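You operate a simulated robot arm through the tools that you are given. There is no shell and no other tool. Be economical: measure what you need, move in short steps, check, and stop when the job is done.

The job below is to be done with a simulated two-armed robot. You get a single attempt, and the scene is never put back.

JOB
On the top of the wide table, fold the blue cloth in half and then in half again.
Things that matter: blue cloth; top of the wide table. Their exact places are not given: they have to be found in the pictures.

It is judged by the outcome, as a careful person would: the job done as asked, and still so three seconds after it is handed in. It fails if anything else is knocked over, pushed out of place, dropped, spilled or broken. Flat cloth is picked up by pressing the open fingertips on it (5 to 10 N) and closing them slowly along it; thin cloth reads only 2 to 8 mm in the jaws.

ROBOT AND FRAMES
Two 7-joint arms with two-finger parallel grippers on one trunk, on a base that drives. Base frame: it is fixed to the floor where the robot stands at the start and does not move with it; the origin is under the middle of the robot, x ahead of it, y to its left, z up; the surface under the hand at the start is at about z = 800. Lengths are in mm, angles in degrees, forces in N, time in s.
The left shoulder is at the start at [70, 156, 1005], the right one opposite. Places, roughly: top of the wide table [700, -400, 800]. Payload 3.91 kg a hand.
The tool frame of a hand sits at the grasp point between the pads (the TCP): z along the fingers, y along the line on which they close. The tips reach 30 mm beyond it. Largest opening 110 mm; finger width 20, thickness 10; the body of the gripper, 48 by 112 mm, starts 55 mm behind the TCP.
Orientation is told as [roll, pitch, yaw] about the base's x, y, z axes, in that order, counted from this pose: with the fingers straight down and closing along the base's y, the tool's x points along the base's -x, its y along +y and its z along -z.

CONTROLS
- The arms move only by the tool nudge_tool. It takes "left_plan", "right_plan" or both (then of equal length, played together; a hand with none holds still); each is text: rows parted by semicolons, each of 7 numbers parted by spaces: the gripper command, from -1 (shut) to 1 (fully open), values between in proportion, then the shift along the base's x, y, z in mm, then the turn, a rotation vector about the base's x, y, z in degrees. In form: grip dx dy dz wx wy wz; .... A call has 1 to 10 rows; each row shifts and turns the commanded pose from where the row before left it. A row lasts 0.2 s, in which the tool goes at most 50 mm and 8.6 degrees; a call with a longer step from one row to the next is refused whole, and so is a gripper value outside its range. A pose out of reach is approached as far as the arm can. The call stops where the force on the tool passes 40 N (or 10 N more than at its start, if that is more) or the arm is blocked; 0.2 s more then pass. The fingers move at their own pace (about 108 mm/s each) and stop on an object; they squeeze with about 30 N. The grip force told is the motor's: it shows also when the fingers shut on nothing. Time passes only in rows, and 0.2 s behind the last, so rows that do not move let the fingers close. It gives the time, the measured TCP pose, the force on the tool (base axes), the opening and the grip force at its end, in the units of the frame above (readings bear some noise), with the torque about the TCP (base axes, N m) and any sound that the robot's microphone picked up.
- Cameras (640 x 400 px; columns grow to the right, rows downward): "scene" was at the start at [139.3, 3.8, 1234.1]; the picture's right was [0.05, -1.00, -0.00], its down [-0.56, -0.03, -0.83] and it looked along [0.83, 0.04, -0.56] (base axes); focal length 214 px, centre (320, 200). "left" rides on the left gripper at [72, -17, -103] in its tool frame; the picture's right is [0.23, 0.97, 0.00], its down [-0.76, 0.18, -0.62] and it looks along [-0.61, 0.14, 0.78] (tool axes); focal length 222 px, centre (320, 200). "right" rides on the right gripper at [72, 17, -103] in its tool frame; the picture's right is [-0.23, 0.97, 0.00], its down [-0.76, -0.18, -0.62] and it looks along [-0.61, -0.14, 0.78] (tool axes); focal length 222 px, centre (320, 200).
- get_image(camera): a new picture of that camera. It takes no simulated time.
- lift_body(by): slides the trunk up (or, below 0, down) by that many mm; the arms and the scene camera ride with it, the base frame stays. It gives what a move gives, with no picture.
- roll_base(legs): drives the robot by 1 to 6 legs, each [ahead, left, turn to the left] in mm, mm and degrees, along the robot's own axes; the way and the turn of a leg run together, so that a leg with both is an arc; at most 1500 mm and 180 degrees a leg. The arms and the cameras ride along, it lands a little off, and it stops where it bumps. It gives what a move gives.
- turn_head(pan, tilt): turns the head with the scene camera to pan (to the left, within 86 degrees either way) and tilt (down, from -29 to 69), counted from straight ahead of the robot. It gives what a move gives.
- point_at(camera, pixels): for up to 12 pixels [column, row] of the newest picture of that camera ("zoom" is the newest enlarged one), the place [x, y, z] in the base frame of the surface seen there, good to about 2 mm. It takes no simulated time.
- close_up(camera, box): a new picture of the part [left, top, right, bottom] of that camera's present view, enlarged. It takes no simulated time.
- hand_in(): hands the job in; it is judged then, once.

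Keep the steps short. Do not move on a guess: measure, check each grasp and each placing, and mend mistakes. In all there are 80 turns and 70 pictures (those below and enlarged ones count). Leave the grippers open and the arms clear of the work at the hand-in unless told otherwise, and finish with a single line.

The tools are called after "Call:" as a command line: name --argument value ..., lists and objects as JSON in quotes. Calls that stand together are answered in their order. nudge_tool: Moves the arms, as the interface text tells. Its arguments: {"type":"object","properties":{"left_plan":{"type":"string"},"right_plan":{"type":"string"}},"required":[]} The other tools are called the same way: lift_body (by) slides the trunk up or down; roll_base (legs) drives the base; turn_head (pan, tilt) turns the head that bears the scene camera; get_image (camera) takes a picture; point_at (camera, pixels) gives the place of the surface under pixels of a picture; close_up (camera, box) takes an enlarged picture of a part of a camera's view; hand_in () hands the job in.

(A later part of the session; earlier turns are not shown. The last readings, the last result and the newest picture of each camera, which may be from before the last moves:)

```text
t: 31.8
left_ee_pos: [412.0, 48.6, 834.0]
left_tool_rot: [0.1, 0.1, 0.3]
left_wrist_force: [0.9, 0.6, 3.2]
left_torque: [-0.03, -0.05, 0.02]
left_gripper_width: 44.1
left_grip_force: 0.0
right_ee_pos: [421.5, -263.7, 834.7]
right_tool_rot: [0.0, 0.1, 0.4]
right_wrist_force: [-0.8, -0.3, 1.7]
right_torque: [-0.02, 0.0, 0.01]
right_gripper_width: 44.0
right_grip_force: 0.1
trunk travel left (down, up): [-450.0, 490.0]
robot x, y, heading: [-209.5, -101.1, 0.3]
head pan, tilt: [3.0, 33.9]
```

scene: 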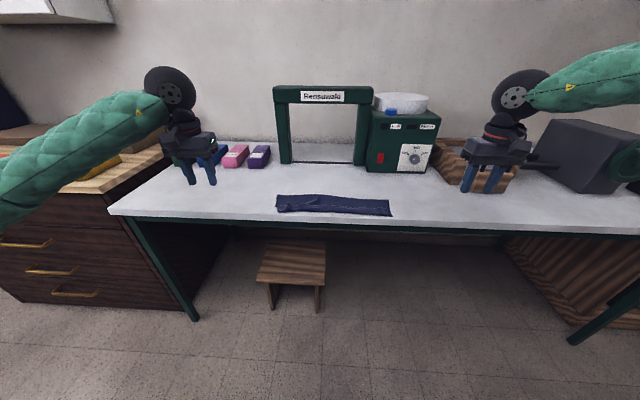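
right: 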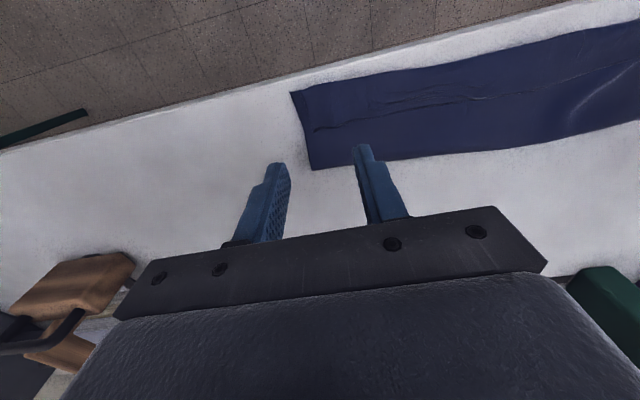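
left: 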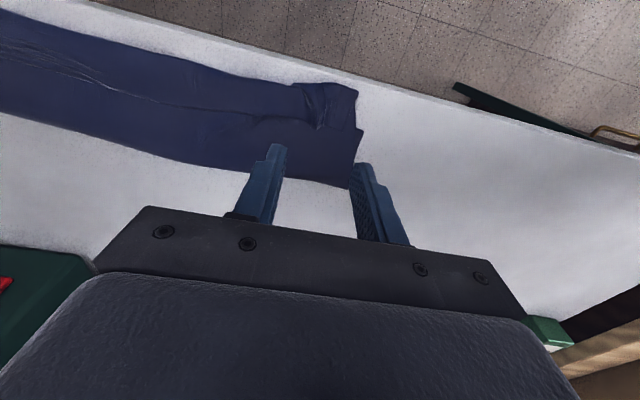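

Contact is light: 3.2 N left and 1.7 N right. I press the right 0.9 mm and the left 0.5 mm more, and close slowly.

Call:
nudge_tool --left_plan "-0.2 0 0 -0.5 0 0 0; -0.3 0 0 0 0 0 0; -0.4 0 0 0 0 0 0; -0.5 0 0 0 0 0 0; -0.6 0 0 0 0 0 0; -0.7 0 0 0 0 0 0; -0.8 0 0 0 0 0 0; -0.9 0 0 0 0 0 0; -1 0 0 0 0 0 0; -1 0 0 0 0 0 0" --right_plan "-0.2 0 0 -0.9 0 0 0; -0.3 0 0 0 0 0 0; -0.4 0 0 0 0 0 0; -0.5 0 0 0 0 0 0; -0.6 0 0 0 0 0 0; -0.7 0 0 0 0 0 0; -0.8 0 0 0 0 0 0; -0.9 0 0 0 0 0 0; -1 0 0 0 0 0 0; -1 0 0 0 0 0 0"

Call:
get_image --camera "left"

Call:
get_image --camera "right"

```text
t: 34.0
left_ee_pos: [412.3, 49.2, 832.7]
left_tool_rot: [0.1, 0.1, 0.4]
left_wrist_force: [0.3, -8.6, 3.8]
left_torque: [-0.28, -0.03, 0.05]
left_gripper_width: 9.4
left_grip_force: 30.4
right_ee_pos: [420.7, -264.0, 833.4]
right_tool_rot: [0.0, 0.2, 0.4]
right_wrist_force: [-0.7, 9.8, 7.8]
right_torque: [0.31, 0.06, -0.07]
right_gripper_width: 7.9
right_grip_force: 29.8
trunk travel left (down, up): [-450.0, 490.0]
robot x, y, heading: [-208.0, -101.6, 0.2]
head pan, tilt: [3.0, 33.9]
```

```text
39 pictures are left
```

left: 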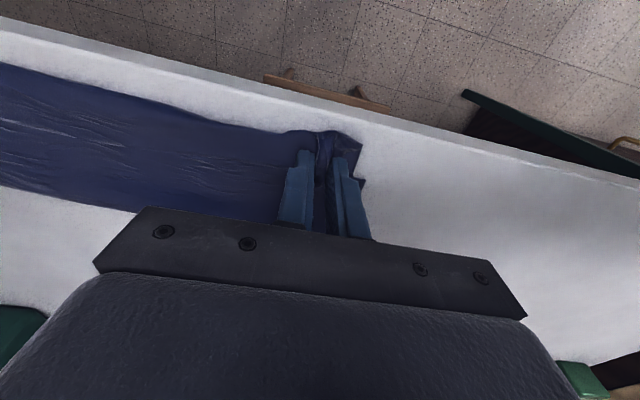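

```text
38 pictures are left
```

right: 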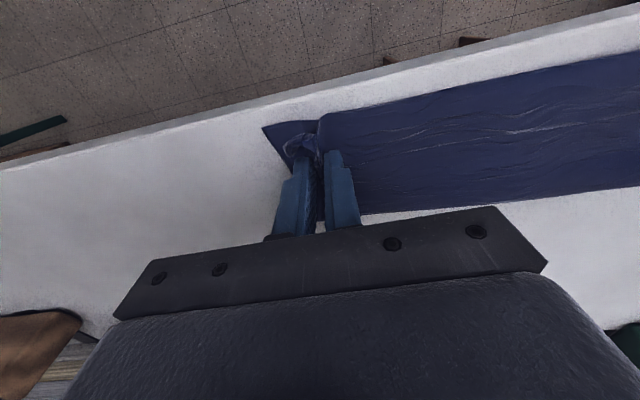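

The jaws read 9.4 and 7.9 mm, so they hold several layers. I ease the tension, lift 50 mm and look.

Call:
nudge_tool --left_plan "-1 2 -3 15 0 0 0; -1 3 0 20 0 0 0; -1 5 0 20 0 0 0; -1 0 0 0 0 0 0" --right_plan "-1 2 3 15 0 0 0; -1 3 0 20 0 0 0; -1 5 0 20 0 0 0; -1 0 0 0 0 0 0"

Call:
close_up --camera "scene" --box '[230, 150, 430, 275]'

Call:
get_image --camera "right"

Call:
get_image --camera "left"

```text
t: 35.0
left_ee_pos: [423.5, 46.3, 888.9]
left_tool_rot: [0.0, 0.0, 0.4]
left_wrist_force: [0.2, -4.0, -0.7]
left_torque: [-0.15, 0.01, 0.04]
left_gripper_width: 9.4
left_grip_force: 29.7
right_ee_pos: [431.8, -260.1, 885.9]
right_tool_rot: [0.0, 0.2, 0.4]
right_wrist_force: [-0.2, 3.7, 0.8]
right_torque: [0.1, 0.03, -0.05]
right_gripper_width: 3.3
right_grip_force: 30.4
trunk travel left (down, up): [-450.0, 490.0]
robot x, y, heading: [-207.3, -103.1, 0.4]
head pan, tilt: [3.0, 33.9]
```

```text
3.20 times, centred on (330, 212) of scene
```

zoom: 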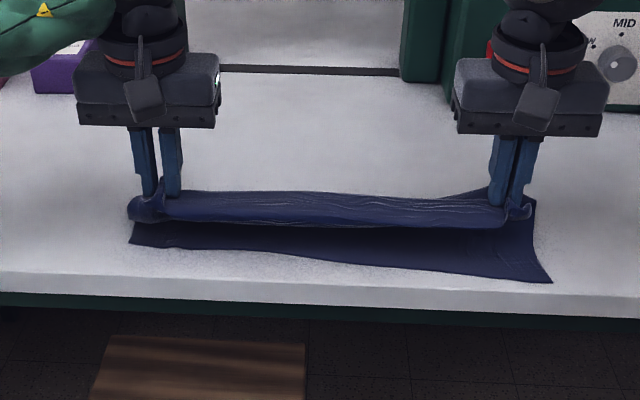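

```text
36 pictures are left
```

right: 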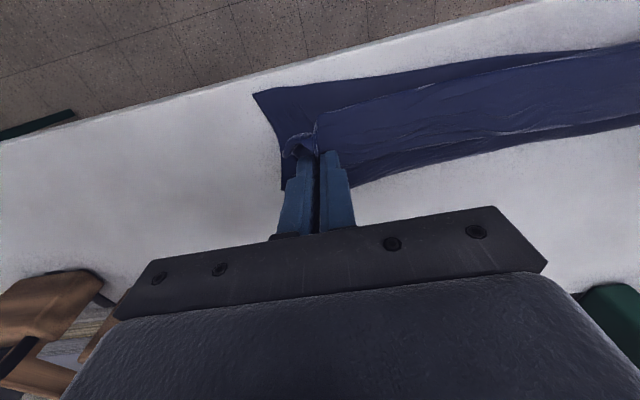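

```text
35 pictures are left
```

left: 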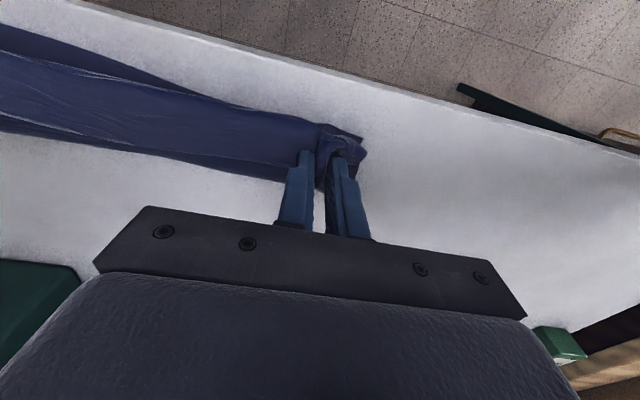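

Only the upper layer with its back-folded rim is lifted; the lower layer stays flat. I carry the upper layer over to +x to unfold the cloth.

Call:
nudge_tool --left_plan "-1 20 0 20 0 0 0; -1 25 0 10 0 0 0; -1 25 0 0 0 0 0; -1 25 0 -10 0 0 0; -1 25 0 -15 0 0 0; -1 25 0 -20 0 0 0; -1 15 0 -18 0 0 0; -1 0 0 0 0 0 0" --right_plan "-1 20 0 20 0 0 0; -1 25 0 10 0 0 0; -1 25 0 0 0 0 0; -1 25 0 -10 0 0 0; -1 25 0 -15 0 0 0; -1 25 0 -20 0 0 0; -1 15 0 -18 0 0 0; -1 0 0 0 0 0 0"

Call:
close_up --camera "scene" --box '[230, 150, 430, 275]'

Call:
get_image --camera "left"

```text
t: 36.8
left_ee_pos: [580.5, 46.8, 856.3]
left_tool_rot: [0.0, 0.0, 0.5]
left_wrist_force: [0.3, -2.4, 0.3]
left_torque: [-0.13, 0.0, 0.06]
left_gripper_width: 9.2
left_grip_force: 29.9
right_ee_pos: [593.0, -258.3, 853.8]
right_tool_rot: [0.0, 0.2, 0.4]
right_wrist_force: [-0.7, 2.9, 0.4]
right_torque: [0.09, 0.0, -0.01]
right_gripper_width: 3.2
right_grip_force: 29.8
trunk travel left (down, up): [-450.0, 490.0]
robot x, y, heading: [-209.3, -102.1, 0.3]
head pan, tilt: [3.0, 33.9]
```

```text
3.20 times, centred on (330, 212) of scene
```

zoom: 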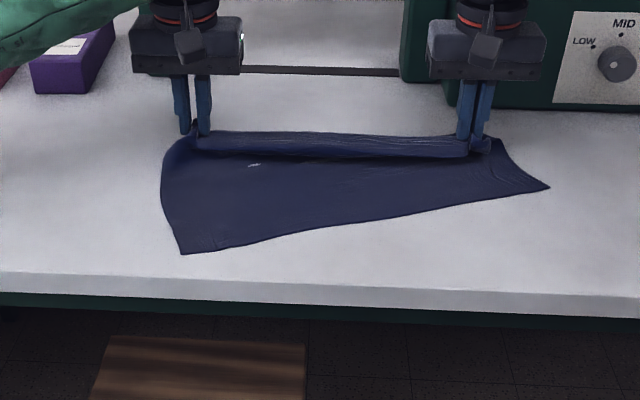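

```text
33 pictures are left
```

left: 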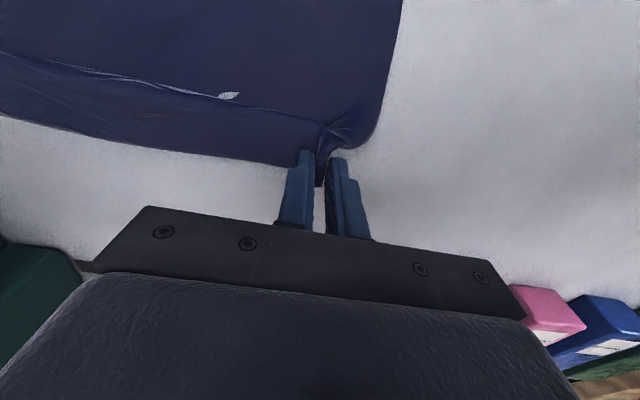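

The right side dragged its near corner along. I set both down and release, then look from above.

Call:
nudge_tool --left_plan "-1 0 0 -10 0 0 0; -1 0 0 -9 0 0 0; -0.6 0 0 0 0 0 0; -0.2 0 0 0 0 0 0; -0.2 0 0 5 0 0 0; -0.2 0 0 30 0 0 0; -0.2 -25 0 40 0 0 0; -0.2 -25 0 40 0 0 0; -0.2 0 0 0 0 0 0" --right_plan "-1 0 0 -10 0 0 0; -1 0 0 -7 0 0 0; -0.6 0 0 0 0 0 0; -0.2 0 0 0 0 0 0; -0.2 0 0 5 0 0 0; -0.2 0 0 30 0 0 0; -0.2 -25 0 40 0 0 0; -0.2 -25 0 40 0 0 0; -0.2 0 0 0 0 0 0"

Call:
close_up --camera "scene" --box '[230, 150, 430, 275]'

Call:
point_at --camera "zoom" --pixels '[[184, 250], [545, 187], [165, 190], [200, 135], [350, 140], [480, 150], [340, 230], [330, 160]]'

```text
t: 38.8
left_ee_pos: [533.1, 46.0, 948.7]
left_tool_rot: [0.1, 0.2, 0.4]
left_wrist_force: [-0.1, -0.8, -0.3]
left_torque: [-0.01, 0.02, 0.02]
left_gripper_width: 44.2
left_grip_force: 0.0
right_ee_pos: [543.6, -260.2, 950.6]
right_tool_rot: [0.0, 0.3, 0.4]
right_wrist_force: [-0.2, -0.8, -0.2]
right_torque: [-0.02, -0.01, 0.05]
right_gripper_width: 44.0
right_grip_force: 0.1
trunk travel left (down, up): [-450.0, 490.0]
robot x, y, heading: [-206.8, -94.2, 0.4]
head pan, tilt: [3.0, 33.9]
```

```text
3.20 times, centred on (330, 212) of scene
```

zoom: 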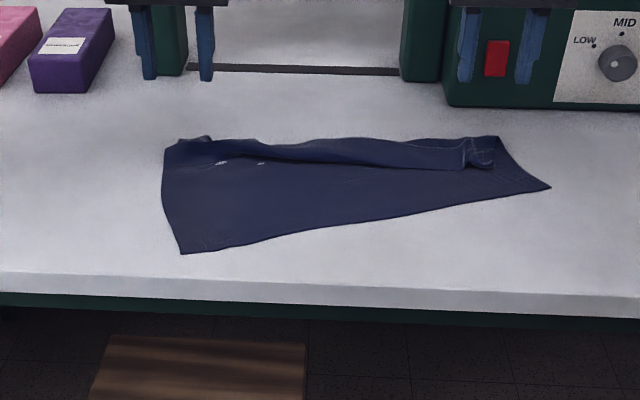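

```text
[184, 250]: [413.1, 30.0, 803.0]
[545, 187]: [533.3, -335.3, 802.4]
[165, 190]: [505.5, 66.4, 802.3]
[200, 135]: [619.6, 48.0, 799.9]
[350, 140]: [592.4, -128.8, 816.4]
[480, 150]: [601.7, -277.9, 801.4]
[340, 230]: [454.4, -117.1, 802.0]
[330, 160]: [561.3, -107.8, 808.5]
```

Call:
close_up --camera "right" --box '[200, 60, 456, 220]'

Call:
get_image --camera "left"

```text
2.50 times, centred on (328, 140) of right
```

zoom: 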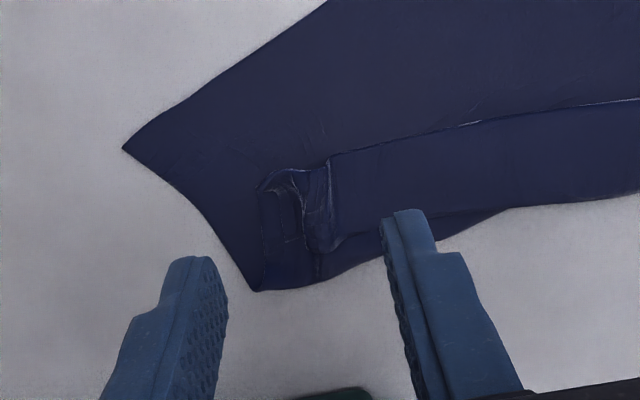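

```text
30 pictures are left
```

left: 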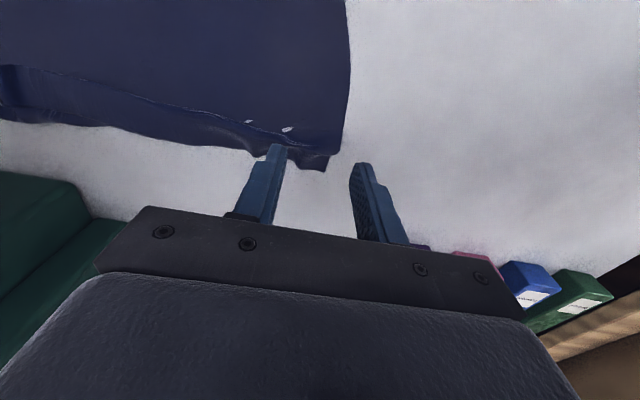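

Call:
point_at --camera "zoom" --pixels '[[126, 149], [255, 286], [262, 195], [290, 195], [320, 245], [330, 160], [320, 200], [450, 130], [460, 220], [600, 150], [300, 130], [290, 240]]'

Call:
close_up --camera "right" --box '[280, 110, 370, 185]'

```text
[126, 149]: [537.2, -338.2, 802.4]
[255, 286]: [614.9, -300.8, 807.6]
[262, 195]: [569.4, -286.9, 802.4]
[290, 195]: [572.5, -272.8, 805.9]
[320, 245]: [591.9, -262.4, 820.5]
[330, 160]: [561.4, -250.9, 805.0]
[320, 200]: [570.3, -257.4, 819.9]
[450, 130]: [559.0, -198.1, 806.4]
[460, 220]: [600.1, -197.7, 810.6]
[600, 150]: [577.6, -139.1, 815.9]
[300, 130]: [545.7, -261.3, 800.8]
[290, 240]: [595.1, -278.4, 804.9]
```

```text
5.33 times, centred on (325, 148) of right
```

zoom: 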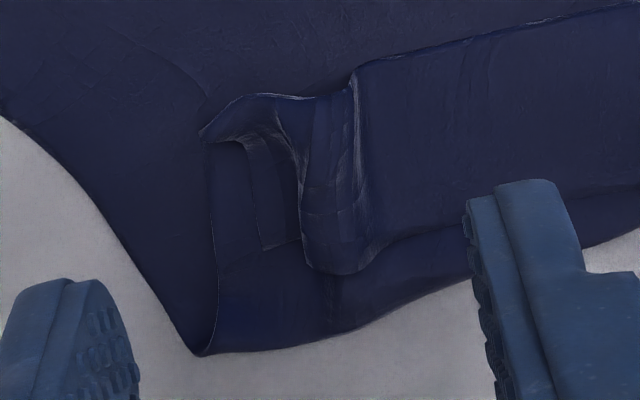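

Right side: the lower layer's near corner sits at (537,-338), and the upper layer with its raised hem ridge lies around (585,-260). I first pinch the single lower layer near (536,-308) with the right hand and drag it back toward me, so there is room to unfold. The left hand moves clear upward.

Call:
nudge_tool --right_plan "-0.2 -4 -24 -30 0 0 0; -0.2 -4 -24 -30 0 0 0; -0.2 0 0 -30 0 0 0; -0.2 0 0 -22 0 0 0; -0.2 0 0 -5 0 0 0; -0.2 0 0 0 0 0 0; -0.2 0 0 0 0 0 0" --left_plan "-0.2 -20 10 10 0 0 0; -0.2 -20 10 10 0 0 0; -0.2 0 0 0 0 0 0; -0.2 0 0 0 0 0 0; -0.2 0 0 0 0 0 0; -0.2 0 0 0 0 0 0; -0.2 0 0 0 0 0 0"

```text
t: 40.4
left_ee_pos: [493.0, 66.6, 972.6]
left_tool_rot: [0.0, 0.2, 0.3]
left_wrist_force: [-0.1, 0.3, 0.1]
left_torque: [0.0, 0.01, -0.01]
left_gripper_width: 44.1
left_grip_force: 0.0
right_ee_pos: [535.0, -309.5, 835.7]
right_tool_rot: [-0.1, 0.2, 0.5]
right_wrist_force: [-0.8, 0.4, 0.3]
right_torque: [0.01, 0.0, 0.0]
right_gripper_width: 44.0
right_grip_force: 0.0
trunk travel left (down, up): [-450.0, 490.0]
robot x, y, heading: [-209.5, -99.5, 0.6]
head pan, tilt: [3.0, 33.9]
```

Call:
nudge_tool --right_plan "-0.2 0 0 -3 0 0 0; -0.2 0 0 -1.4 0 0 0; -0.2 0 0 0 0 0 0; -0.3 0 0 0 0 0 0; -0.42 0 0 0 0 0 0; -0.54 0 0 0 0 0 0; -0.66 0 0 0 0 0 0; -0.78 0 0 0 0 0 0; -0.9 0 0 0 0 0 0; -1 0 0 0 0 0 0"

```text
t: 42.6
left_ee_pos: [492.0, 66.2, 971.2]
left_tool_rot: [0.0, 0.0, 0.4]
left_wrist_force: [-0.2, -0.4, 0.4]
left_torque: [-0.02, 0.03, 0.0]
left_gripper_width: 43.9
left_grip_force: 0.1
right_ee_pos: [533.0, -308.1, 831.8]
right_tool_rot: [-0.1, 0.2, 0.5]
right_wrist_force: [0.3, 0.6, 11.8]
right_torque: [0.03, -0.05, 0.0]
right_gripper_width: 2.4
right_grip_force: 29.9
trunk travel left (down, up): [-450.0, 490.0]
robot x, y, heading: [-212.3, -101.9, 0.3]
head pan, tilt: [3.0, 33.9]
```

It grips 2.4 mm. I lift 5 mm and drag toward -x.

Call:
nudge_tool --right_plan "-1 0 0 5 0 0 0; -1 -20 -2 0 0 0 0; -1 -20 -2 0 0 0 0; -1 -20 -2 0 0 0 0; -1 -20 -2 0 0 0 0; -1 -18 -2 0 0 0 0; -1 -10 0 0 0 0 0; -1 0 0 0 0 0 0"

Call:
close_up --camera "scene" --box '[230, 150, 430, 275]'

```text
t: 44.4
left_ee_pos: [493.3, 66.2, 972.2]
left_tool_rot: [-0.1, 0.1, 0.3]
left_wrist_force: [0.0, 0.1, -0.6]
left_torque: [-0.01, 0.0, 0.02]
left_gripper_width: 44.2
left_grip_force: 0.0
right_ee_pos: [424.1, -319.7, 836.8]
right_tool_rot: [0.0, 0.1, 0.5]
right_wrist_force: [0.0, 0.5, 0.3]
right_torque: [-0.03, -0.02, -0.03]
right_gripper_width: 2.6
right_grip_force: 29.9
trunk travel left (down, up): [-450.0, 490.0]
robot x, y, heading: [-204.2, -104.0, 0.5]
head pan, tilt: [3.0, 33.9]
```

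```text
3.20 times, centred on (330, 212) of scene
```

zoom: 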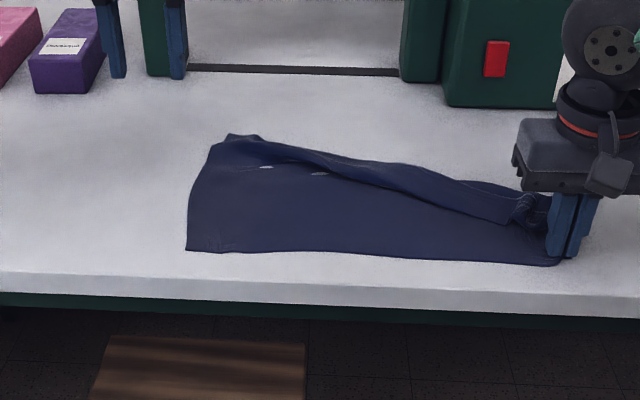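

The near edge is straight again. The right hand keeps holding that corner while the left fetches the hem ridge near (518,208) in the picture. I measure it.

Call:
point_at --camera "zoom" --pixels '[[515, 215], [522, 198], [500, 200], [545, 200], [480, 185], [400, 180], [235, 137], [262, 140], [205, 155], [192, 248], [350, 165]]'

Call:
close_up --camera "right" --box '[220, 90, 460, 240]'

```text
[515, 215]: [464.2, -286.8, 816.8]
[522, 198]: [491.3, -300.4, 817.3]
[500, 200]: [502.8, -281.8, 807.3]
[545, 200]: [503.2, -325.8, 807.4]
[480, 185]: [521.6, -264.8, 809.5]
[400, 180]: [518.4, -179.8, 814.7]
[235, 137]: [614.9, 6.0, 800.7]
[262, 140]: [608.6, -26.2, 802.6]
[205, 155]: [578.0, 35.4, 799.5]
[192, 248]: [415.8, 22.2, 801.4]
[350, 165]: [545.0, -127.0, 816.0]
```

```text
2.67 times, centred on (340, 165) of right
```

zoom: 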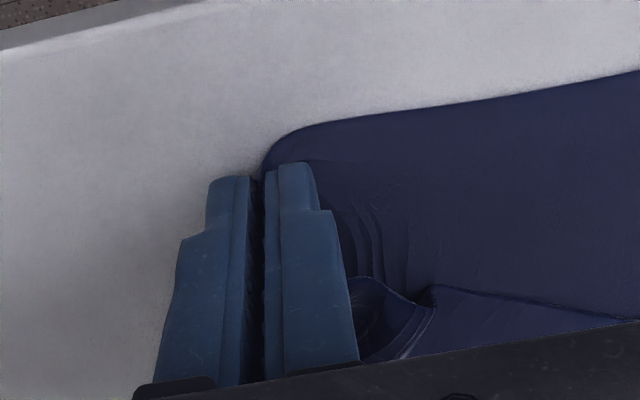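

The two hands would collide there, so they swap jobs. The right releases and goes to the hem ridge at (485,-297). The left, jaws shut, pins the lower layer near (440,-150).

Call:
nudge_tool --right_plan "-0.6 0 0 0 0 0 0; -0.2 0 0 0 0 0 0; -0.2 0 0 30 0 0 0; -0.2 0 0 40 0 0 0; -0.2 30 10 0 0 0 0; -0.2 31 13 0 0 0 0; -0.2 0 0 -15 0 0 0; -0.2 0 0 0 0 0 0" --left_plan "-1 -8 -31 -15 0 0 0; -1 -8 -31 -15 0 0 0; -1 -8 -31 -15 0 0 0; -1 -8 -31 -15 0 0 0; -1 -8 -31 -15 0 0 0; -1 -8 -31 -15 0 0 0; -1 -5 -30 -20 0 0 0; -1 0 0 -20 0 0 0"

Call:
close_up --camera "right" --box '[220, 90, 460, 240]'

```text
t: 46.2
left_ee_pos: [437.9, -149.8, 843.0]
left_tool_rot: [-0.1, 0.0, 0.5]
left_wrist_force: [-0.8, 0.2, -0.2]
left_torque: [-0.03, -0.03, -0.02]
left_gripper_width: 0.0
left_grip_force: 29.7
right_ee_pos: [487.9, -295.8, 891.9]
right_tool_rot: [0.0, 0.1, 0.4]
right_wrist_force: [0.0, 0.3, 0.0]
right_torque: [0.0, -0.01, 0.0]
right_gripper_width: 44.2
right_grip_force: 0.0
trunk travel left (down, up): [-450.0, 490.0]
robot x, y, heading: [-208.6, -99.8, 0.4]
head pan, tilt: [3.0, 33.9]
```

```text
2.67 times, centred on (340, 165) of right
```

zoom: 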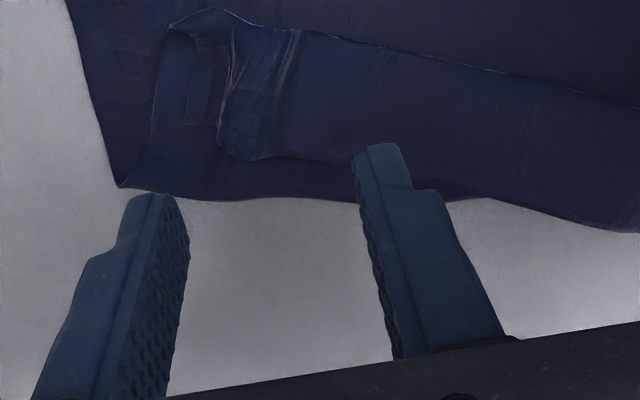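

Call:
point_at --camera "zoom" --pixels '[[245, 140], [225, 90], [265, 90], [285, 60], [235, 50], [170, 35], [205, 120], [120, 182], [330, 155]]'

```text
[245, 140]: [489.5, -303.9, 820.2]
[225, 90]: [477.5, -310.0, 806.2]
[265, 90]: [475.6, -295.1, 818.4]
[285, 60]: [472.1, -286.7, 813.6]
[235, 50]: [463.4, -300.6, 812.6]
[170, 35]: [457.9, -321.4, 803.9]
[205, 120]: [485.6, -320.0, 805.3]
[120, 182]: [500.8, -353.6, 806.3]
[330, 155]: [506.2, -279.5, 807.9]
```

The ridge centre is at (483,-300), top at 820. I lower the right to tips at about 809 without pressing, and the left down to pin.

Call:
nudge_tool --right_plan "-0.2 -3 -4 -20 0 0 0; -0.2 0 0 -20 0 0 0; -0.2 0 0 -12 0 0 0; -0.2 0 0 0 0 0 0; -0.4 0 0 0 0 0 0; -0.6 0 0 0 0 0 0; -0.8 0 0 0 0 0 0; -1 0 0 0 0 0 0; -1 0 0 0 0 0 0" --left_plan "-1 0 0 -8 0 0 0; -1 0 0 -3.8 0 0 0; -1 0 0 -0.8 0 0 0; -1 0 0 0 0 0 0; -1 0 0 0 0 0 0; -1 0 0 0 0 0 0; -1 0 0 0 0 0 0; -1 0 0 0 0 0 0; -1 0 0 0 0 0 0"

```text
t: 48.2
left_ee_pos: [436.7, -151.2, 830.8]
left_tool_rot: [-0.1, -0.2, 0.4]
left_wrist_force: [7.6, 0.0, 34.5]
left_torque: [-0.05, 0.01, 0.02]
left_gripper_width: 0.1
left_grip_force: 29.9
right_ee_pos: [483.9, -301.5, 841.3]
right_tool_rot: [0.0, 0.2, 0.4]
right_wrist_force: [-0.9, -0.7, 0.3]
right_torque: [0.01, 0.03, 0.01]
right_gripper_width: 2.8
right_grip_force: 30.2
trunk travel left (down, up): [-450.0, 490.0]
robot x, y, heading: [-207.2, -102.4, 0.3]
head pan, tilt: [3.0, 33.9]
```

The right holds 2.8 mm, a single ridge. The left pins at 34 N, so I ease it. Then I lift the right and carry the rim over to +x.

Call:
nudge_tool --right_plan "-1 0 0 20 0 0 0; -1 5 0 25 0 0 0; -1 15 0 20 0 0 0; -1 20 0 10 0 0 0; -1 22 -3 0 0 0 0; -1 22 -4 -15 0 0 0; -1 20 -4 -20 0 0 0; -1 12 -2 -20 0 0 0; -1 0 0 0 0 0 0" --left_plan "-1 0 0 1.2 0 0 0; -1 0 0 0 0 0 0; -1 0 0 0 0 0 0; -1 0 0 0 0 0 0; -1 0 0 0 0 0 0; -1 0 0 0 0 0 0; -1 0 0 0 0 0 0; -1 0 0 0 0 0 0; -1 0 0 0 0 0 0"

Call:
close_up --camera "scene" --box '[230, 150, 430, 275]'

```text
t: 50.2
left_ee_pos: [438.3, -150.6, 831.1]
left_tool_rot: [0.0, 0.1, 0.5]
left_wrist_force: [-0.5, -3.6, 18.5]
left_torque: [-0.11, 0.19, 0.06]
left_gripper_width: 0.1
left_grip_force: 30.3
right_ee_pos: [598.6, -313.3, 859.2]
right_tool_rot: [0.0, 0.1, 0.4]
right_wrist_force: [-0.6, 1.3, -0.3]
right_torque: [0.1, 0.06, -0.03]
right_gripper_width: 3.2
right_grip_force: 30.3
trunk travel left (down, up): [-450.0, 490.0]
robot x, y, heading: [-207.3, -100.6, 0.2]
head pan, tilt: [3.0, 33.9]
```

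```text
3.20 times, centred on (330, 212) of scene
```

zoom: 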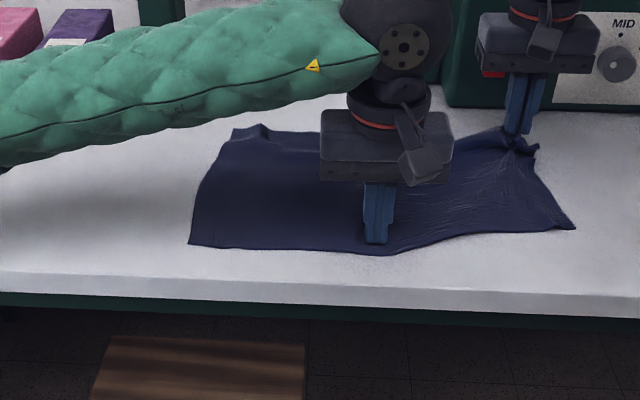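

It unfolded. I lower the right, release, and raise both hands away.

Call:
nudge_tool --right_plan "-1 8 0 -12 0 0 0; -1 6 0 -10 0 0 0; -0.6 0 0 0 0 0 0; -0.2 0 0 0 0 0 0; -0.2 0 0 30 0 0 0; -0.2 0 0 40 0 0 0; -0.2 -10 -30 30 0 0 0; -0.2 -30 -30 0 0 0 0; -0.2 -30 -30 0 0 0 0; -0.2 0 0 0 0 0 0" --left_plan "-1 0 0 0 0 0 0; -1 0 0 0 0 0 0; -1 0 0 0 0 0 0; -1 0 0 20 0 0 0; -1 0 0 40 0 0 0; -0.5 0 40 30 0 0 0; -0.2 0 45 20 0 0 0; -0.2 0 45 0 0 0 0; -0.2 0 45 0 0 0 0; -0.2 0 45 0 0 0 0"

Call:
close_up --camera "scene" --box '[230, 150, 430, 275]'

Call:
point_at --camera "zoom" --pixels '[[235, 130], [195, 240], [570, 226], [530, 150], [320, 135], [420, 140], [480, 135], [390, 252], [262, 130], [215, 170]]'

```text
t: 52.4
left_ee_pos: [439.5, 69.5, 939.1]
left_tool_rot: [-0.1, 0.1, 0.3]
left_wrist_force: [0.5, -0.1, -0.3]
left_torque: [-0.03, 0.03, 0.0]
left_gripper_width: 43.7
left_grip_force: 0.1
right_ee_pos: [545.4, -399.9, 936.8]
right_tool_rot: [0.0, 0.3, 0.3]
right_wrist_force: [1.1, -0.3, -0.3]
right_torque: [0.0, 0.04, 0.01]
right_gripper_width: 43.9
right_grip_force: 0.0
trunk travel left (down, up): [-450.0, 490.0]
robot x, y, heading: [-210.1, -100.4, 0.3]
head pan, tilt: [3.0, 33.9]
```

```text
3.20 times, centred on (330, 212) of scene
```

zoom: 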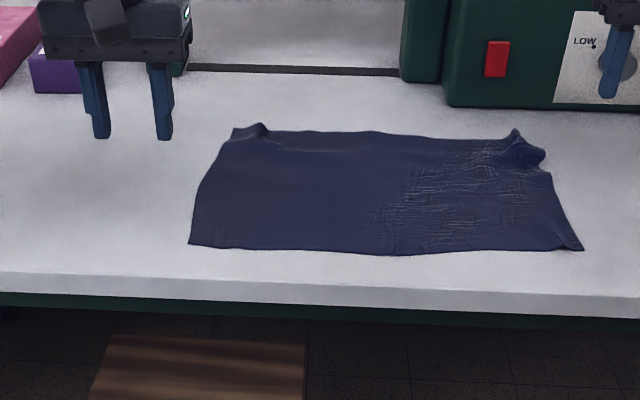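

```text
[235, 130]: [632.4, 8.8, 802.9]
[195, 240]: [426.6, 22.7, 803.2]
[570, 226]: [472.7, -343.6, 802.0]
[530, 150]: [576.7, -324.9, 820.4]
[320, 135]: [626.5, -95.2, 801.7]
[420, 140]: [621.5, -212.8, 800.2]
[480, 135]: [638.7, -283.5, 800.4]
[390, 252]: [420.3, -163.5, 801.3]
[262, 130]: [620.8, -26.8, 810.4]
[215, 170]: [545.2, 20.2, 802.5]
```

The cloth is flat again, spanning x≈425–635 and y≈-345 to 20. For the redo I will pinch only the outermost 8 mm of the far edge and release without dragging. I re-place the base and put the hands over the far corners.

Call:
roll_base --legs '[[-50, -60, 0]]'

Call:
nudge_tool --left_plan "-0.2 35 -5 0 0 0 0; -0.2 35 -5 0 0 0 0; -0.2 35 -5 0 0 0 0; -0.2 35 -5 0 0 0 0; -0.2 35 -5 0 0 0 0; -0.2 35 -5 0 0 0 0; -0.2 0 0 0 0 0 0" --right_plan "-0.2 17 25 0 0 0 0; -0.2 17 25 0 0 0 0; -0.2 17 25 0 0 0 0; -0.2 17 25 0 0 0 0; -0.2 17 25 0 0 0 0; -0.2 17 25 0 0 0 0; -0.2 0 0 0 0 0 0"

Call:
close_up --camera "left" --box '[200, 60, 456, 220]'

Call:
point_at --camera "zoom" --pixels '[[320, 200], [380, 200], [320, 240], [200, 200]]'

Call:
close_up --camera "right" --box '[200, 60, 456, 220]'

```text
t: 53.4
left_ee_pos: [388.2, 7.1, 941.5]
left_tool_rot: [0.0, 0.0, 0.4]
left_wrist_force: [-0.8, 1.1, 0.4]
left_torque: [0.04, -0.07, -0.03]
left_gripper_width: 43.9
left_grip_force: 0.1
right_ee_pos: [494.4, -463.4, 936.6]
right_tool_rot: [0.1, 0.1, 0.5]
right_wrist_force: [0.2, -0.6, 0.2]
right_torque: [0.05, -0.03, -0.04]
right_gripper_width: 44.2
right_grip_force: 0.0
trunk travel left (down, up): [-450.0, 490.0]
robot x, y, heading: [-254.5, -166.5, 0.4]
head pan, tilt: [3.0, 33.9]
```

```text
t: 55.0
left_ee_pos: [596.7, -20.1, 941.4]
left_tool_rot: [0.0, 0.0, 0.4]
left_wrist_force: [0.0, 0.6, 0.5]
left_torque: [-0.02, -0.04, 0.01]
left_gripper_width: 43.8
left_grip_force: 0.0
right_ee_pos: [595.8, -311.4, 933.0]
right_tool_rot: [0.0, 0.1, 0.5]
right_wrist_force: [-0.9, -0.5, 0.3]
right_torque: [0.0, -0.02, 0.03]
right_gripper_width: 43.8
right_grip_force: 0.0
trunk travel left (down, up): [-450.0, 490.0]
robot x, y, heading: [-261.7, -164.5, 0.3]
head pan, tilt: [3.0, 33.9]
```

```text
2.50 times, centred on (328, 140) of left
```

zoom: 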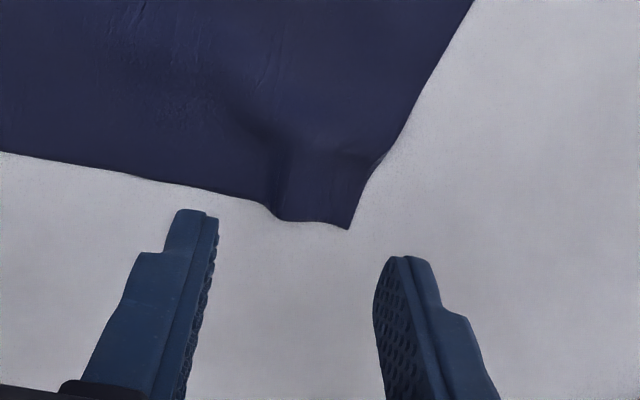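

```text
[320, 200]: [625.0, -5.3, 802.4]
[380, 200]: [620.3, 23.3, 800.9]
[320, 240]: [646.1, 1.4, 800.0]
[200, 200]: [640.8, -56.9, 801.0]
```

```text
2.50 times, centred on (328, 140) of right
```

zoom: 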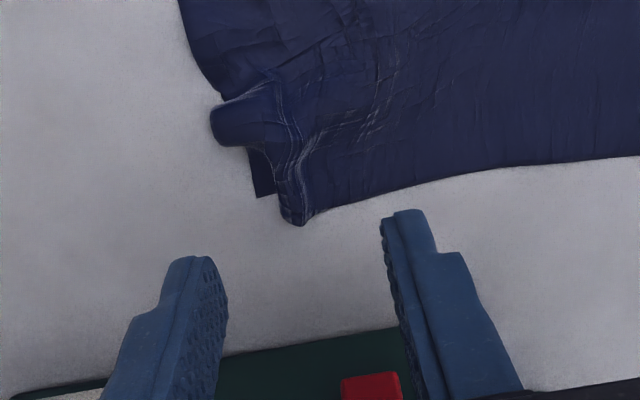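

Call:
point_at --camera "zoom" --pixels '[[297, 222], [294, 180], [262, 192], [225, 120], [255, 140], [280, 110], [225, 90], [340, 200], [300, 140], [200, 50]]'

Call:
close_up --camera "right" --box '[270, 80, 350, 155]'

```text
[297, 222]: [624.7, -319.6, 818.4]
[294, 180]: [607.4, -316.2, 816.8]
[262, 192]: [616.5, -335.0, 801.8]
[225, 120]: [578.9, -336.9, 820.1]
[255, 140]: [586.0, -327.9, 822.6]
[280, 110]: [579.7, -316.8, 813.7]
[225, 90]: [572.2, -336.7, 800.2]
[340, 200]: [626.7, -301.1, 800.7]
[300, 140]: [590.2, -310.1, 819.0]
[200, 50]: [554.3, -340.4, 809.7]
```

```text
5.33 times, centred on (310, 118) of right
```

zoom: 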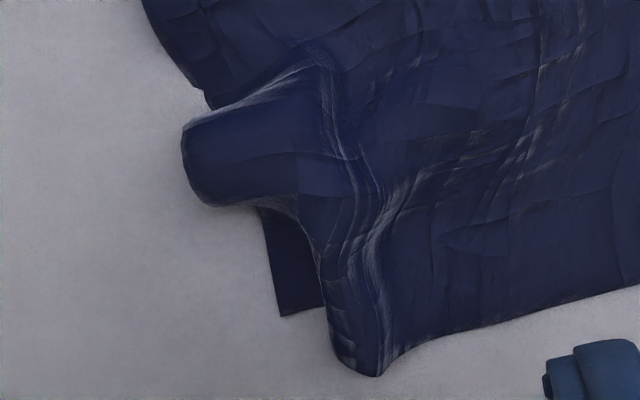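

The right ridge ends at (627,-319), top 818. The left ridge meets the edge at about (637,-18). I lower both so that the fingers overlap only the outermost 8 mm.

Call:
nudge_tool --left_plan "-0.2 21 1 -20 0 0 0; -0.2 21 1 -20 0 0 0; -0.2 0 0 -30 0 0 0; -0.2 0 0 -28 0 0 0; -0.2 0 0 -6 0 0 0; -0.2 0 0 0 0 0 0; -0.2 0 0 0 0 0 0" --right_plan "-0.2 16 -3 -20 0 0 0; -0.2 17 -3 -20 0 0 0; -0.2 0 0 -30 0 0 0; -0.2 0 0 -22 0 0 0; -0.2 0 0 -4 0 0 0; -0.2 0 0 0 0 0 0; -0.2 0 0 0 0 0 0"

Call:
close_up --camera "left" --box '[240, 100, 400, 200]'

Call:
close_up --camera "right" --box '[240, 100, 400, 200]'

```text
t: 56.6
left_ee_pos: [641.0, -18.3, 834.7]
left_tool_rot: [0.0, 0.0, 0.3]
left_wrist_force: [-0.4, -0.3, 0.1]
left_torque: [0.01, 0.0, 0.0]
left_gripper_width: 44.1
left_grip_force: 0.1
right_ee_pos: [603.8, -343.3, 845.4]
right_tool_rot: [0.1, 0.1, 0.4]
right_wrist_force: [0.0, -0.4, -0.2]
right_torque: [-0.01, -0.01, 0.02]
right_gripper_width: 44.0
right_grip_force: 0.0
right hand out of reach, approached as far as the arm can: row 1, 2, 3, 4
trunk travel left (down, up): [-450.0, 490.0]
robot x, y, heading: [-261.0, -163.3, 0.3]
head pan, tilt: [3.0, 33.9]
```

```text
4.00 times, centred on (320, 150) of left
```

zoom: 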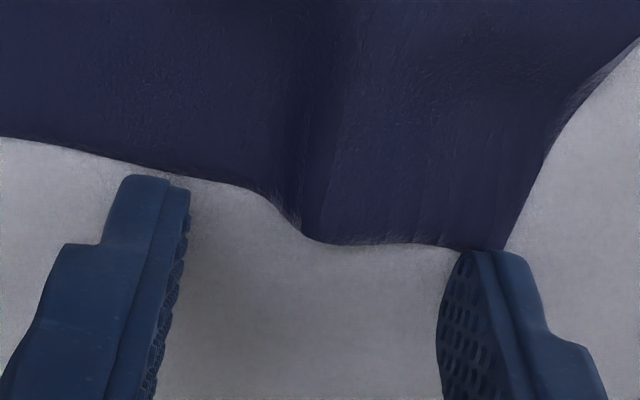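

```text
4.00 times, centred on (320, 150) of right
```

zoom: 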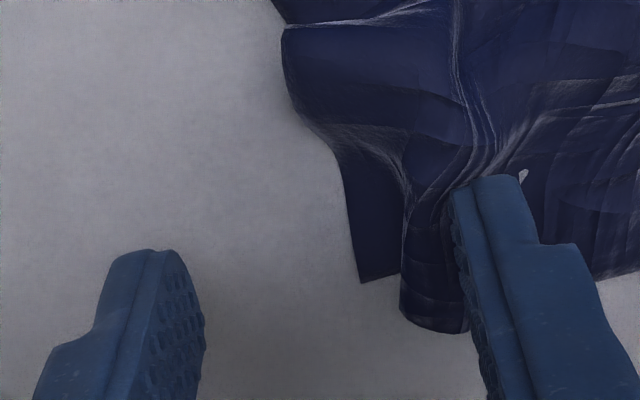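

The right hand was out of reach. I raise both, drive 40 mm forward and put them back.

Call:
nudge_tool --left_plan "-0.2 -20 0 30 0 0 0; -0.2 -20 0 0 0 0 0; -0.2 0 0 0 0 0 0" --right_plan "-0.2 0 10 35 0 0 0; -0.2 -20 10 0 0 0 0; -0.2 0 0 0 0 0 0"

Call:
roll_base --legs '[[40, 0, 0]]'

```text
t: 57.4
left_ee_pos: [601.1, -19.8, 866.9]
left_tool_rot: [0.1, 0.0, 0.4]
left_wrist_force: [0.8, 0.3, -0.5]
left_torque: [-0.02, -0.02, -0.03]
left_gripper_width: 43.8
left_grip_force: 0.0
right_ee_pos: [584.8, -322.5, 880.2]
right_tool_rot: [-0.1, 0.2, 0.4]
right_wrist_force: [0.0, 0.5, -1.0]
right_torque: [-0.01, 0.0, 0.01]
right_gripper_width: 44.1
right_grip_force: 0.0
trunk travel left (down, up): [-450.0, 490.0]
robot x, y, heading: [-256.7, -162.0, 0.3]
head pan, tilt: [3.0, 33.9]
```

```text
t: 58.3
left_ee_pos: [642.8, -21.1, 864.5]
left_tool_rot: [0.0, 0.2, 0.5]
left_wrist_force: [-0.3, 0.3, 0.1]
left_torque: [0.0, 0.06, 0.0]
left_gripper_width: 43.8
left_grip_force: 0.1
right_ee_pos: [626.7, -323.1, 878.6]
right_tool_rot: [0.0, 0.3, 0.3]
right_wrist_force: [0.6, 0.7, 0.6]
right_torque: [-0.02, 0.04, -0.01]
right_gripper_width: 44.1
right_grip_force: 0.1
trunk travel left (down, up): [-450.0, 490.0]
robot x, y, heading: [-219.9, -156.5, 0.3]
head pan, tilt: [3.0, 33.9]
```

Call:
nudge_tool --left_plan "-0.2 -8 2 -10 0 0 0; -0.2 0 0 -15 0 0 0; -0.2 0 0 -5 0 0 0; -0.2 0 0 -2.5 0 0 0; -0.2 0 0 0 0 0 0; -0.2 0 0 0 0 0 0" --right_plan "-0.2 2 5 -15 0 0 0; -0.2 0 0 -20 0 0 0; -0.2 0 0 -8 0 0 0; -0.2 0 0 -2.5 0 0 0; -0.2 0 0 0 0 0 0; -0.2 0 0 0 0 0 0"

Call:
close_up --camera "left" --box '[240, 100, 400, 200]'

Call:
close_up --camera "right" --box '[240, 100, 400, 200]'

```text
t: 59.7
left_ee_pos: [633.6, -16.9, 832.9]
left_tool_rot: [-0.1, 0.1, 0.5]
left_wrist_force: [-0.6, -0.2, -0.7]
left_torque: [0.03, 0.01, 0.05]
left_gripper_width: 44.0
left_grip_force: 0.0
right_ee_pos: [620.5, -324.0, 837.6]
right_tool_rot: [0.1, 0.2, 0.3]
right_wrist_force: [0.4, 0.1, 0.3]
right_torque: [0.02, 0.0, -0.02]
right_gripper_width: 44.0
right_grip_force: 0.0
right hand out of reach, approached as far as the arm can: row 2
trunk travel left (down, up): [-450.0, 490.0]
robot x, y, heading: [-220.3, -162.3, 0.4]
head pan, tilt: [3.0, 33.9]
```

```text
4.00 times, centred on (320, 150) of left
```

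zoom: 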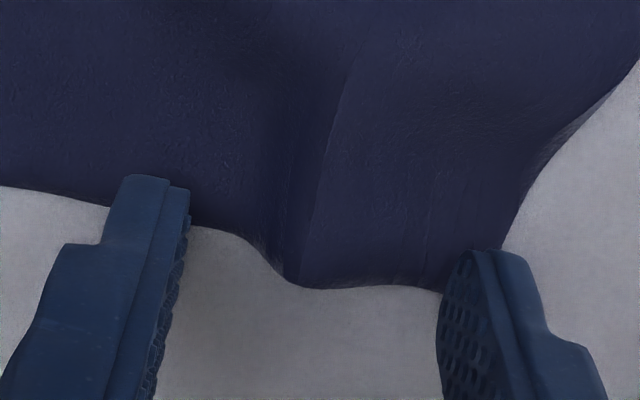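

```text
4.00 times, centred on (320, 150) of right
```

zoom: 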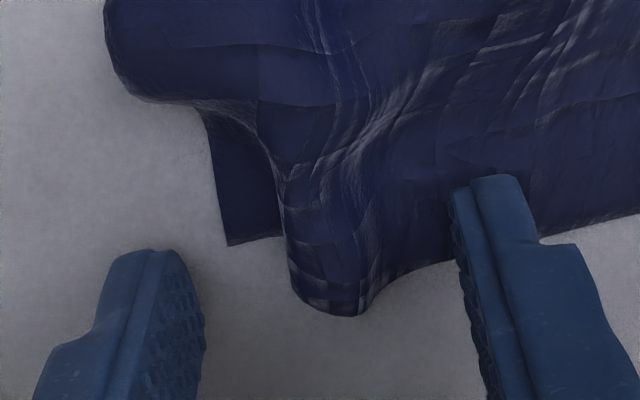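

Both are well placed around the ridges. I press slightly and close slowly.

Call:
nudge_tool --left_plan "-0.2 -3 0 0 0 0 0; -0.2 0 0 -1.6 0 0 0; -0.3 0 0 0 0 0 0; -0.4 0 0 0 0 0 0; -0.5 0 0 0 0 0 0; -0.6 0 0 0 0 0 0; -0.7 0 0 0 0 0 0; -0.8 0 0 0 0 0 0; -0.9 0 0 0 0 0 0; -1 0 0 0 0 0 0" --right_plan "-0.2 0 0 -2 0 0 0; -0.2 0 0 0 0 0 0; -0.3 0 0 0 0 0 0; -0.4 0 0 0 0 0 0; -0.5 0 0 0 0 0 0; -0.6 0 0 0 0 0 0; -0.7 0 0 0 0 0 0; -0.8 0 0 0 0 0 0; -0.9 0 0 0 0 0 0; -1 0 0 0 0 0 0"

```text
t: 61.9
left_ee_pos: [630.1, -19.0, 832.5]
left_tool_rot: [-0.1, 0.0, 0.4]
left_wrist_force: [-1.1, -2.9, -0.3]
left_torque: [-0.08, 0.01, 0.01]
left_gripper_width: 7.5
left_grip_force: 29.6
right_ee_pos: [621.1, -325.0, 835.0]
right_tool_rot: [0.1, 0.1, 0.4]
right_wrist_force: [0.3, 1.7, -0.3]
right_torque: [0.07, 0.0, -0.05]
right_gripper_width: 2.4
right_grip_force: 30.1
trunk travel left (down, up): [-450.0, 490.0]
robot x, y, heading: [-218.3, -162.0, 0.4]
head pan, tilt: [3.0, 33.9]
```

Left reads 7.5 mm, right 2.4 mm. I lift and start the arc.

Call:
nudge_tool --left_plan "-1 0 -1 15 0 0 0; -1 -5 0 20 0 0 0; -1 -10 0 20 0 -6 0; -1 -15 0 18 0 -8 0; -1 -20 0 12 0 -8 0; -1 -22 0 8 0 -8 0; -1 0 0 0 0 0 0" --right_plan "-1 0 1 15 0 0 0; -1 -5 0 20 0 0 0; -1 -10 0 20 0 -6 0; -1 -15 0 18 0 -8 0; -1 -20 0 12 0 -8 0; -1 -18 0 6 0 -8 0; -1 0 0 0 0 0 0"

Call:
close_up --camera "scene" --box '[230, 140, 430, 265]'

```text
t: 63.5
left_ee_pos: [556.7, -19.9, 925.5]
left_tool_rot: [-0.2, -30.0, 0.3]
left_wrist_force: [0.2, -0.3, -0.1]
left_torque: [0.01, 0.04, -0.03]
left_gripper_width: 7.5
left_grip_force: 30.5
right_ee_pos: [555.7, -322.8, 924.6]
right_tool_rot: [-0.1, -29.8, 0.3]
right_wrist_force: [0.6, 0.5, -0.4]
right_torque: [0.0, -0.04, -0.04]
right_gripper_width: 2.3
right_grip_force: 29.7
trunk travel left (down, up): [-450.0, 490.0]
robot x, y, heading: [-221.0, -163.6, 0.3]
head pan, tilt: [3.0, 33.9]
```

```text
3.20 times, centred on (330, 202) of scene
```

zoom: 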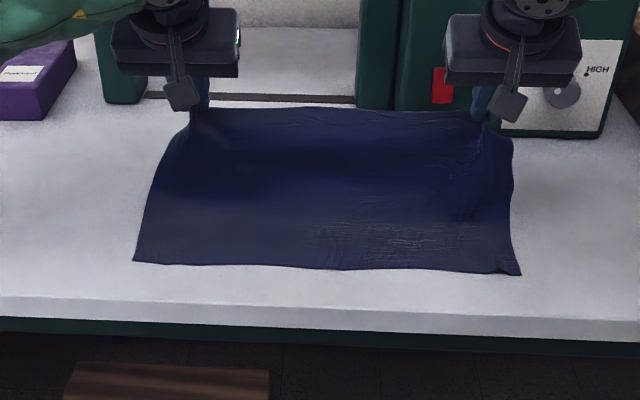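

Both corners are held cleanly. I continue the arc to just above the near edge, tilting to 68°.

Call:
nudge_tool --left_plan "-1 -22 0 2 0 -8 0; -1 -25 0 -3 0 -8 0; -1 -25 0 -10 0 -8 0; -1 -22 0 -16 0 -7 0; -1 -20 0 -18 0 -7 0; -1 -18 0 -18 0 0 0; -1 -12 0 -13 0 0 0; -1 0 0 0 0 0 0" --right_plan "-1 -22 0 2 0 -8 0; -1 -25 0 -3 0 -8 0; -1 -25 0 -10 0 -8 0; -1 -22 0 -16 0 -7 0; -1 -20 0 -18 0 -7 0; -1 -18 0 -18 0 0 0; -1 -12 0 -13 0 0 0; -1 0 0 0 0 0 0"

Call:
close_up --camera "scene" --box '[230, 140, 430, 265]'

```text
t: 64.9
left_ee_pos: [414.9, -50.5, 825.8]
left_tool_rot: [-15.1, -62.4, 13.0]
left_wrist_force: [-2.7, -3.1, 18.7]
left_torque: [0.02, -0.32, -0.06]
left_gripper_width: 7.4
left_grip_force: 30.2
right_ee_pos: [426.9, -323.4, 868.3]
right_tool_rot: [-0.3, -67.9, 0.3]
right_wrist_force: [0.5, -0.5, -0.4]
right_torque: [0.01, 0.0, -0.04]
right_gripper_width: 2.5
right_grip_force: 29.7
trunk travel left (down, up): [-450.0, 490.0]
robot x, y, heading: [-216.9, -163.1, 0.4]
head pan, tilt: [3.0, 33.9]
stopped in row 6 (left hand): the force on the tool passed its limit at 115 N (the readings are from after the stop); the commanded pose is now the measured one
```

```text
3.20 times, centred on (330, 202) of scene
```

zoom: 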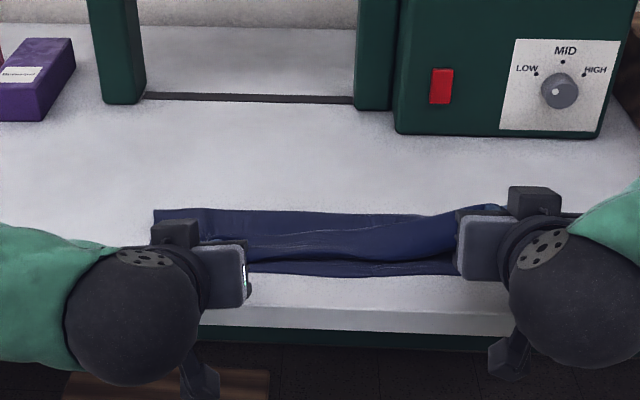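

The left hand skewed near its reach limit and touched the table. I raise it 12 mm, and then back the base a little to relieve the arm.

Call:
nudge_tool --left_plan "-1 5 0 8 0 0 0; -1 5 5 6 0 0 0; -1 0 0 0 0 0 0" --right_plan "-1 0 0 -8 0 0 0; -1 0 0 -6 0 0 0; -1 0 0 0 0 0 0"

Call:
roll_base --legs '[[-20, 0, 0]]'

```text
t: 65.7
left_ee_pos: [424.3, -42.2, 837.2]
left_tool_rot: [-14.9, -62.2, 12.7]
left_wrist_force: [-0.3, -0.7, 0.2]
left_torque: [-0.02, 0.01, 0.02]
left_gripper_width: 2.6
left_grip_force: 30.5
right_ee_pos: [426.8, -326.1, 852.8]
right_tool_rot: [-0.6, -67.9, 0.6]
right_wrist_force: [0.7, -0.2, -0.3]
right_torque: [0.0, 0.01, -0.02]
right_gripper_width: 2.2
right_grip_force: 30.2
trunk travel left (down, up): [-450.0, 490.0]
robot x, y, heading: [-217.5, -163.8, 0.4]
head pan, tilt: [3.0, 33.9]
```

```text
t: 66.5
left_ee_pos: [403.1, -42.1, 838.7]
left_tool_rot: [-15.0, -62.3, 12.8]
left_wrist_force: [-1.1, -0.9, 0.3]
left_torque: [0.0, 0.0, 0.0]
left_gripper_width: 2.8
left_grip_force: 29.9
right_ee_pos: [404.9, -323.1, 854.1]
right_tool_rot: [-0.7, -67.9, 0.6]
right_wrist_force: [-0.4, 0.2, -0.7]
right_torque: [0.02, -0.01, 0.0]
right_gripper_width: 2.6
right_grip_force: 29.8
trunk travel left (down, up): [-450.0, 490.0]
robot x, y, heading: [-242.3, -163.0, 0.2]
head pan, tilt: [3.0, 33.9]
```

Both are now at x≈404. I spread the left out by 18 mm and lower the right to about 834 and the left by 3 mm.

Call:
nudge_tool --left_plan "-1 0 9 0 0 0 0; -1 0 9 -3 0 0 0; -1 0 0 0 0 0 0" --right_plan "-1 0 0 -10 0 0 0; -1 0 0 -9 0 0 0; -1 0 0 0 0 0 0"

Call:
close_up --camera "scene" --box '[230, 140, 430, 265]'

Call:
point_at --camera "zoom" --pixels '[[165, 210], [350, 215], [350, 262], [300, 270], [400, 270], [440, 215], [300, 300]]'

```text
t: 67.3
left_ee_pos: [404.4, -25.7, 835.9]
left_tool_rot: [-14.9, -62.2, 12.9]
left_wrist_force: [-0.4, -7.6, 1.5]
left_torque: [-0.17, -0.02, -0.25]
left_gripper_width: 2.7
left_grip_force: 29.5
right_ee_pos: [404.0, -323.4, 846.7]
right_tool_rot: [-0.9, -67.4, 0.6]
right_wrist_force: [-0.2, 7.1, -0.1]
right_torque: [0.1, 0.02, 0.22]
right_gripper_width: 2.6
right_grip_force: 30.0
right hand out of reach, approached as far as the arm can: row 1
trunk travel left (down, up): [-450.0, 490.0]
robot x, y, heading: [-238.6, -165.2, 0.3]
head pan, tilt: [3.0, 33.9]
```

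```text
3.20 times, centred on (330, 202) of scene
```

zoom: 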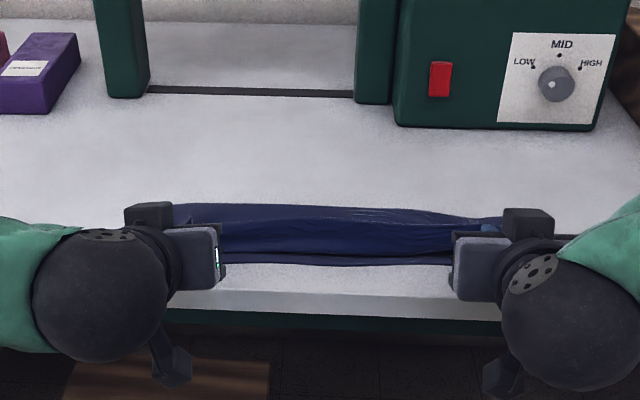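

```text
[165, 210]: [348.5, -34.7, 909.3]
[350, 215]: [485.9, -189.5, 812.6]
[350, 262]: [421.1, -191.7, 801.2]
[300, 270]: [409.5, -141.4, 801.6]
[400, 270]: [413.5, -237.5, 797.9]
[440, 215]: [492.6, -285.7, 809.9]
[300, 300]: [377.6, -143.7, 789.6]
```

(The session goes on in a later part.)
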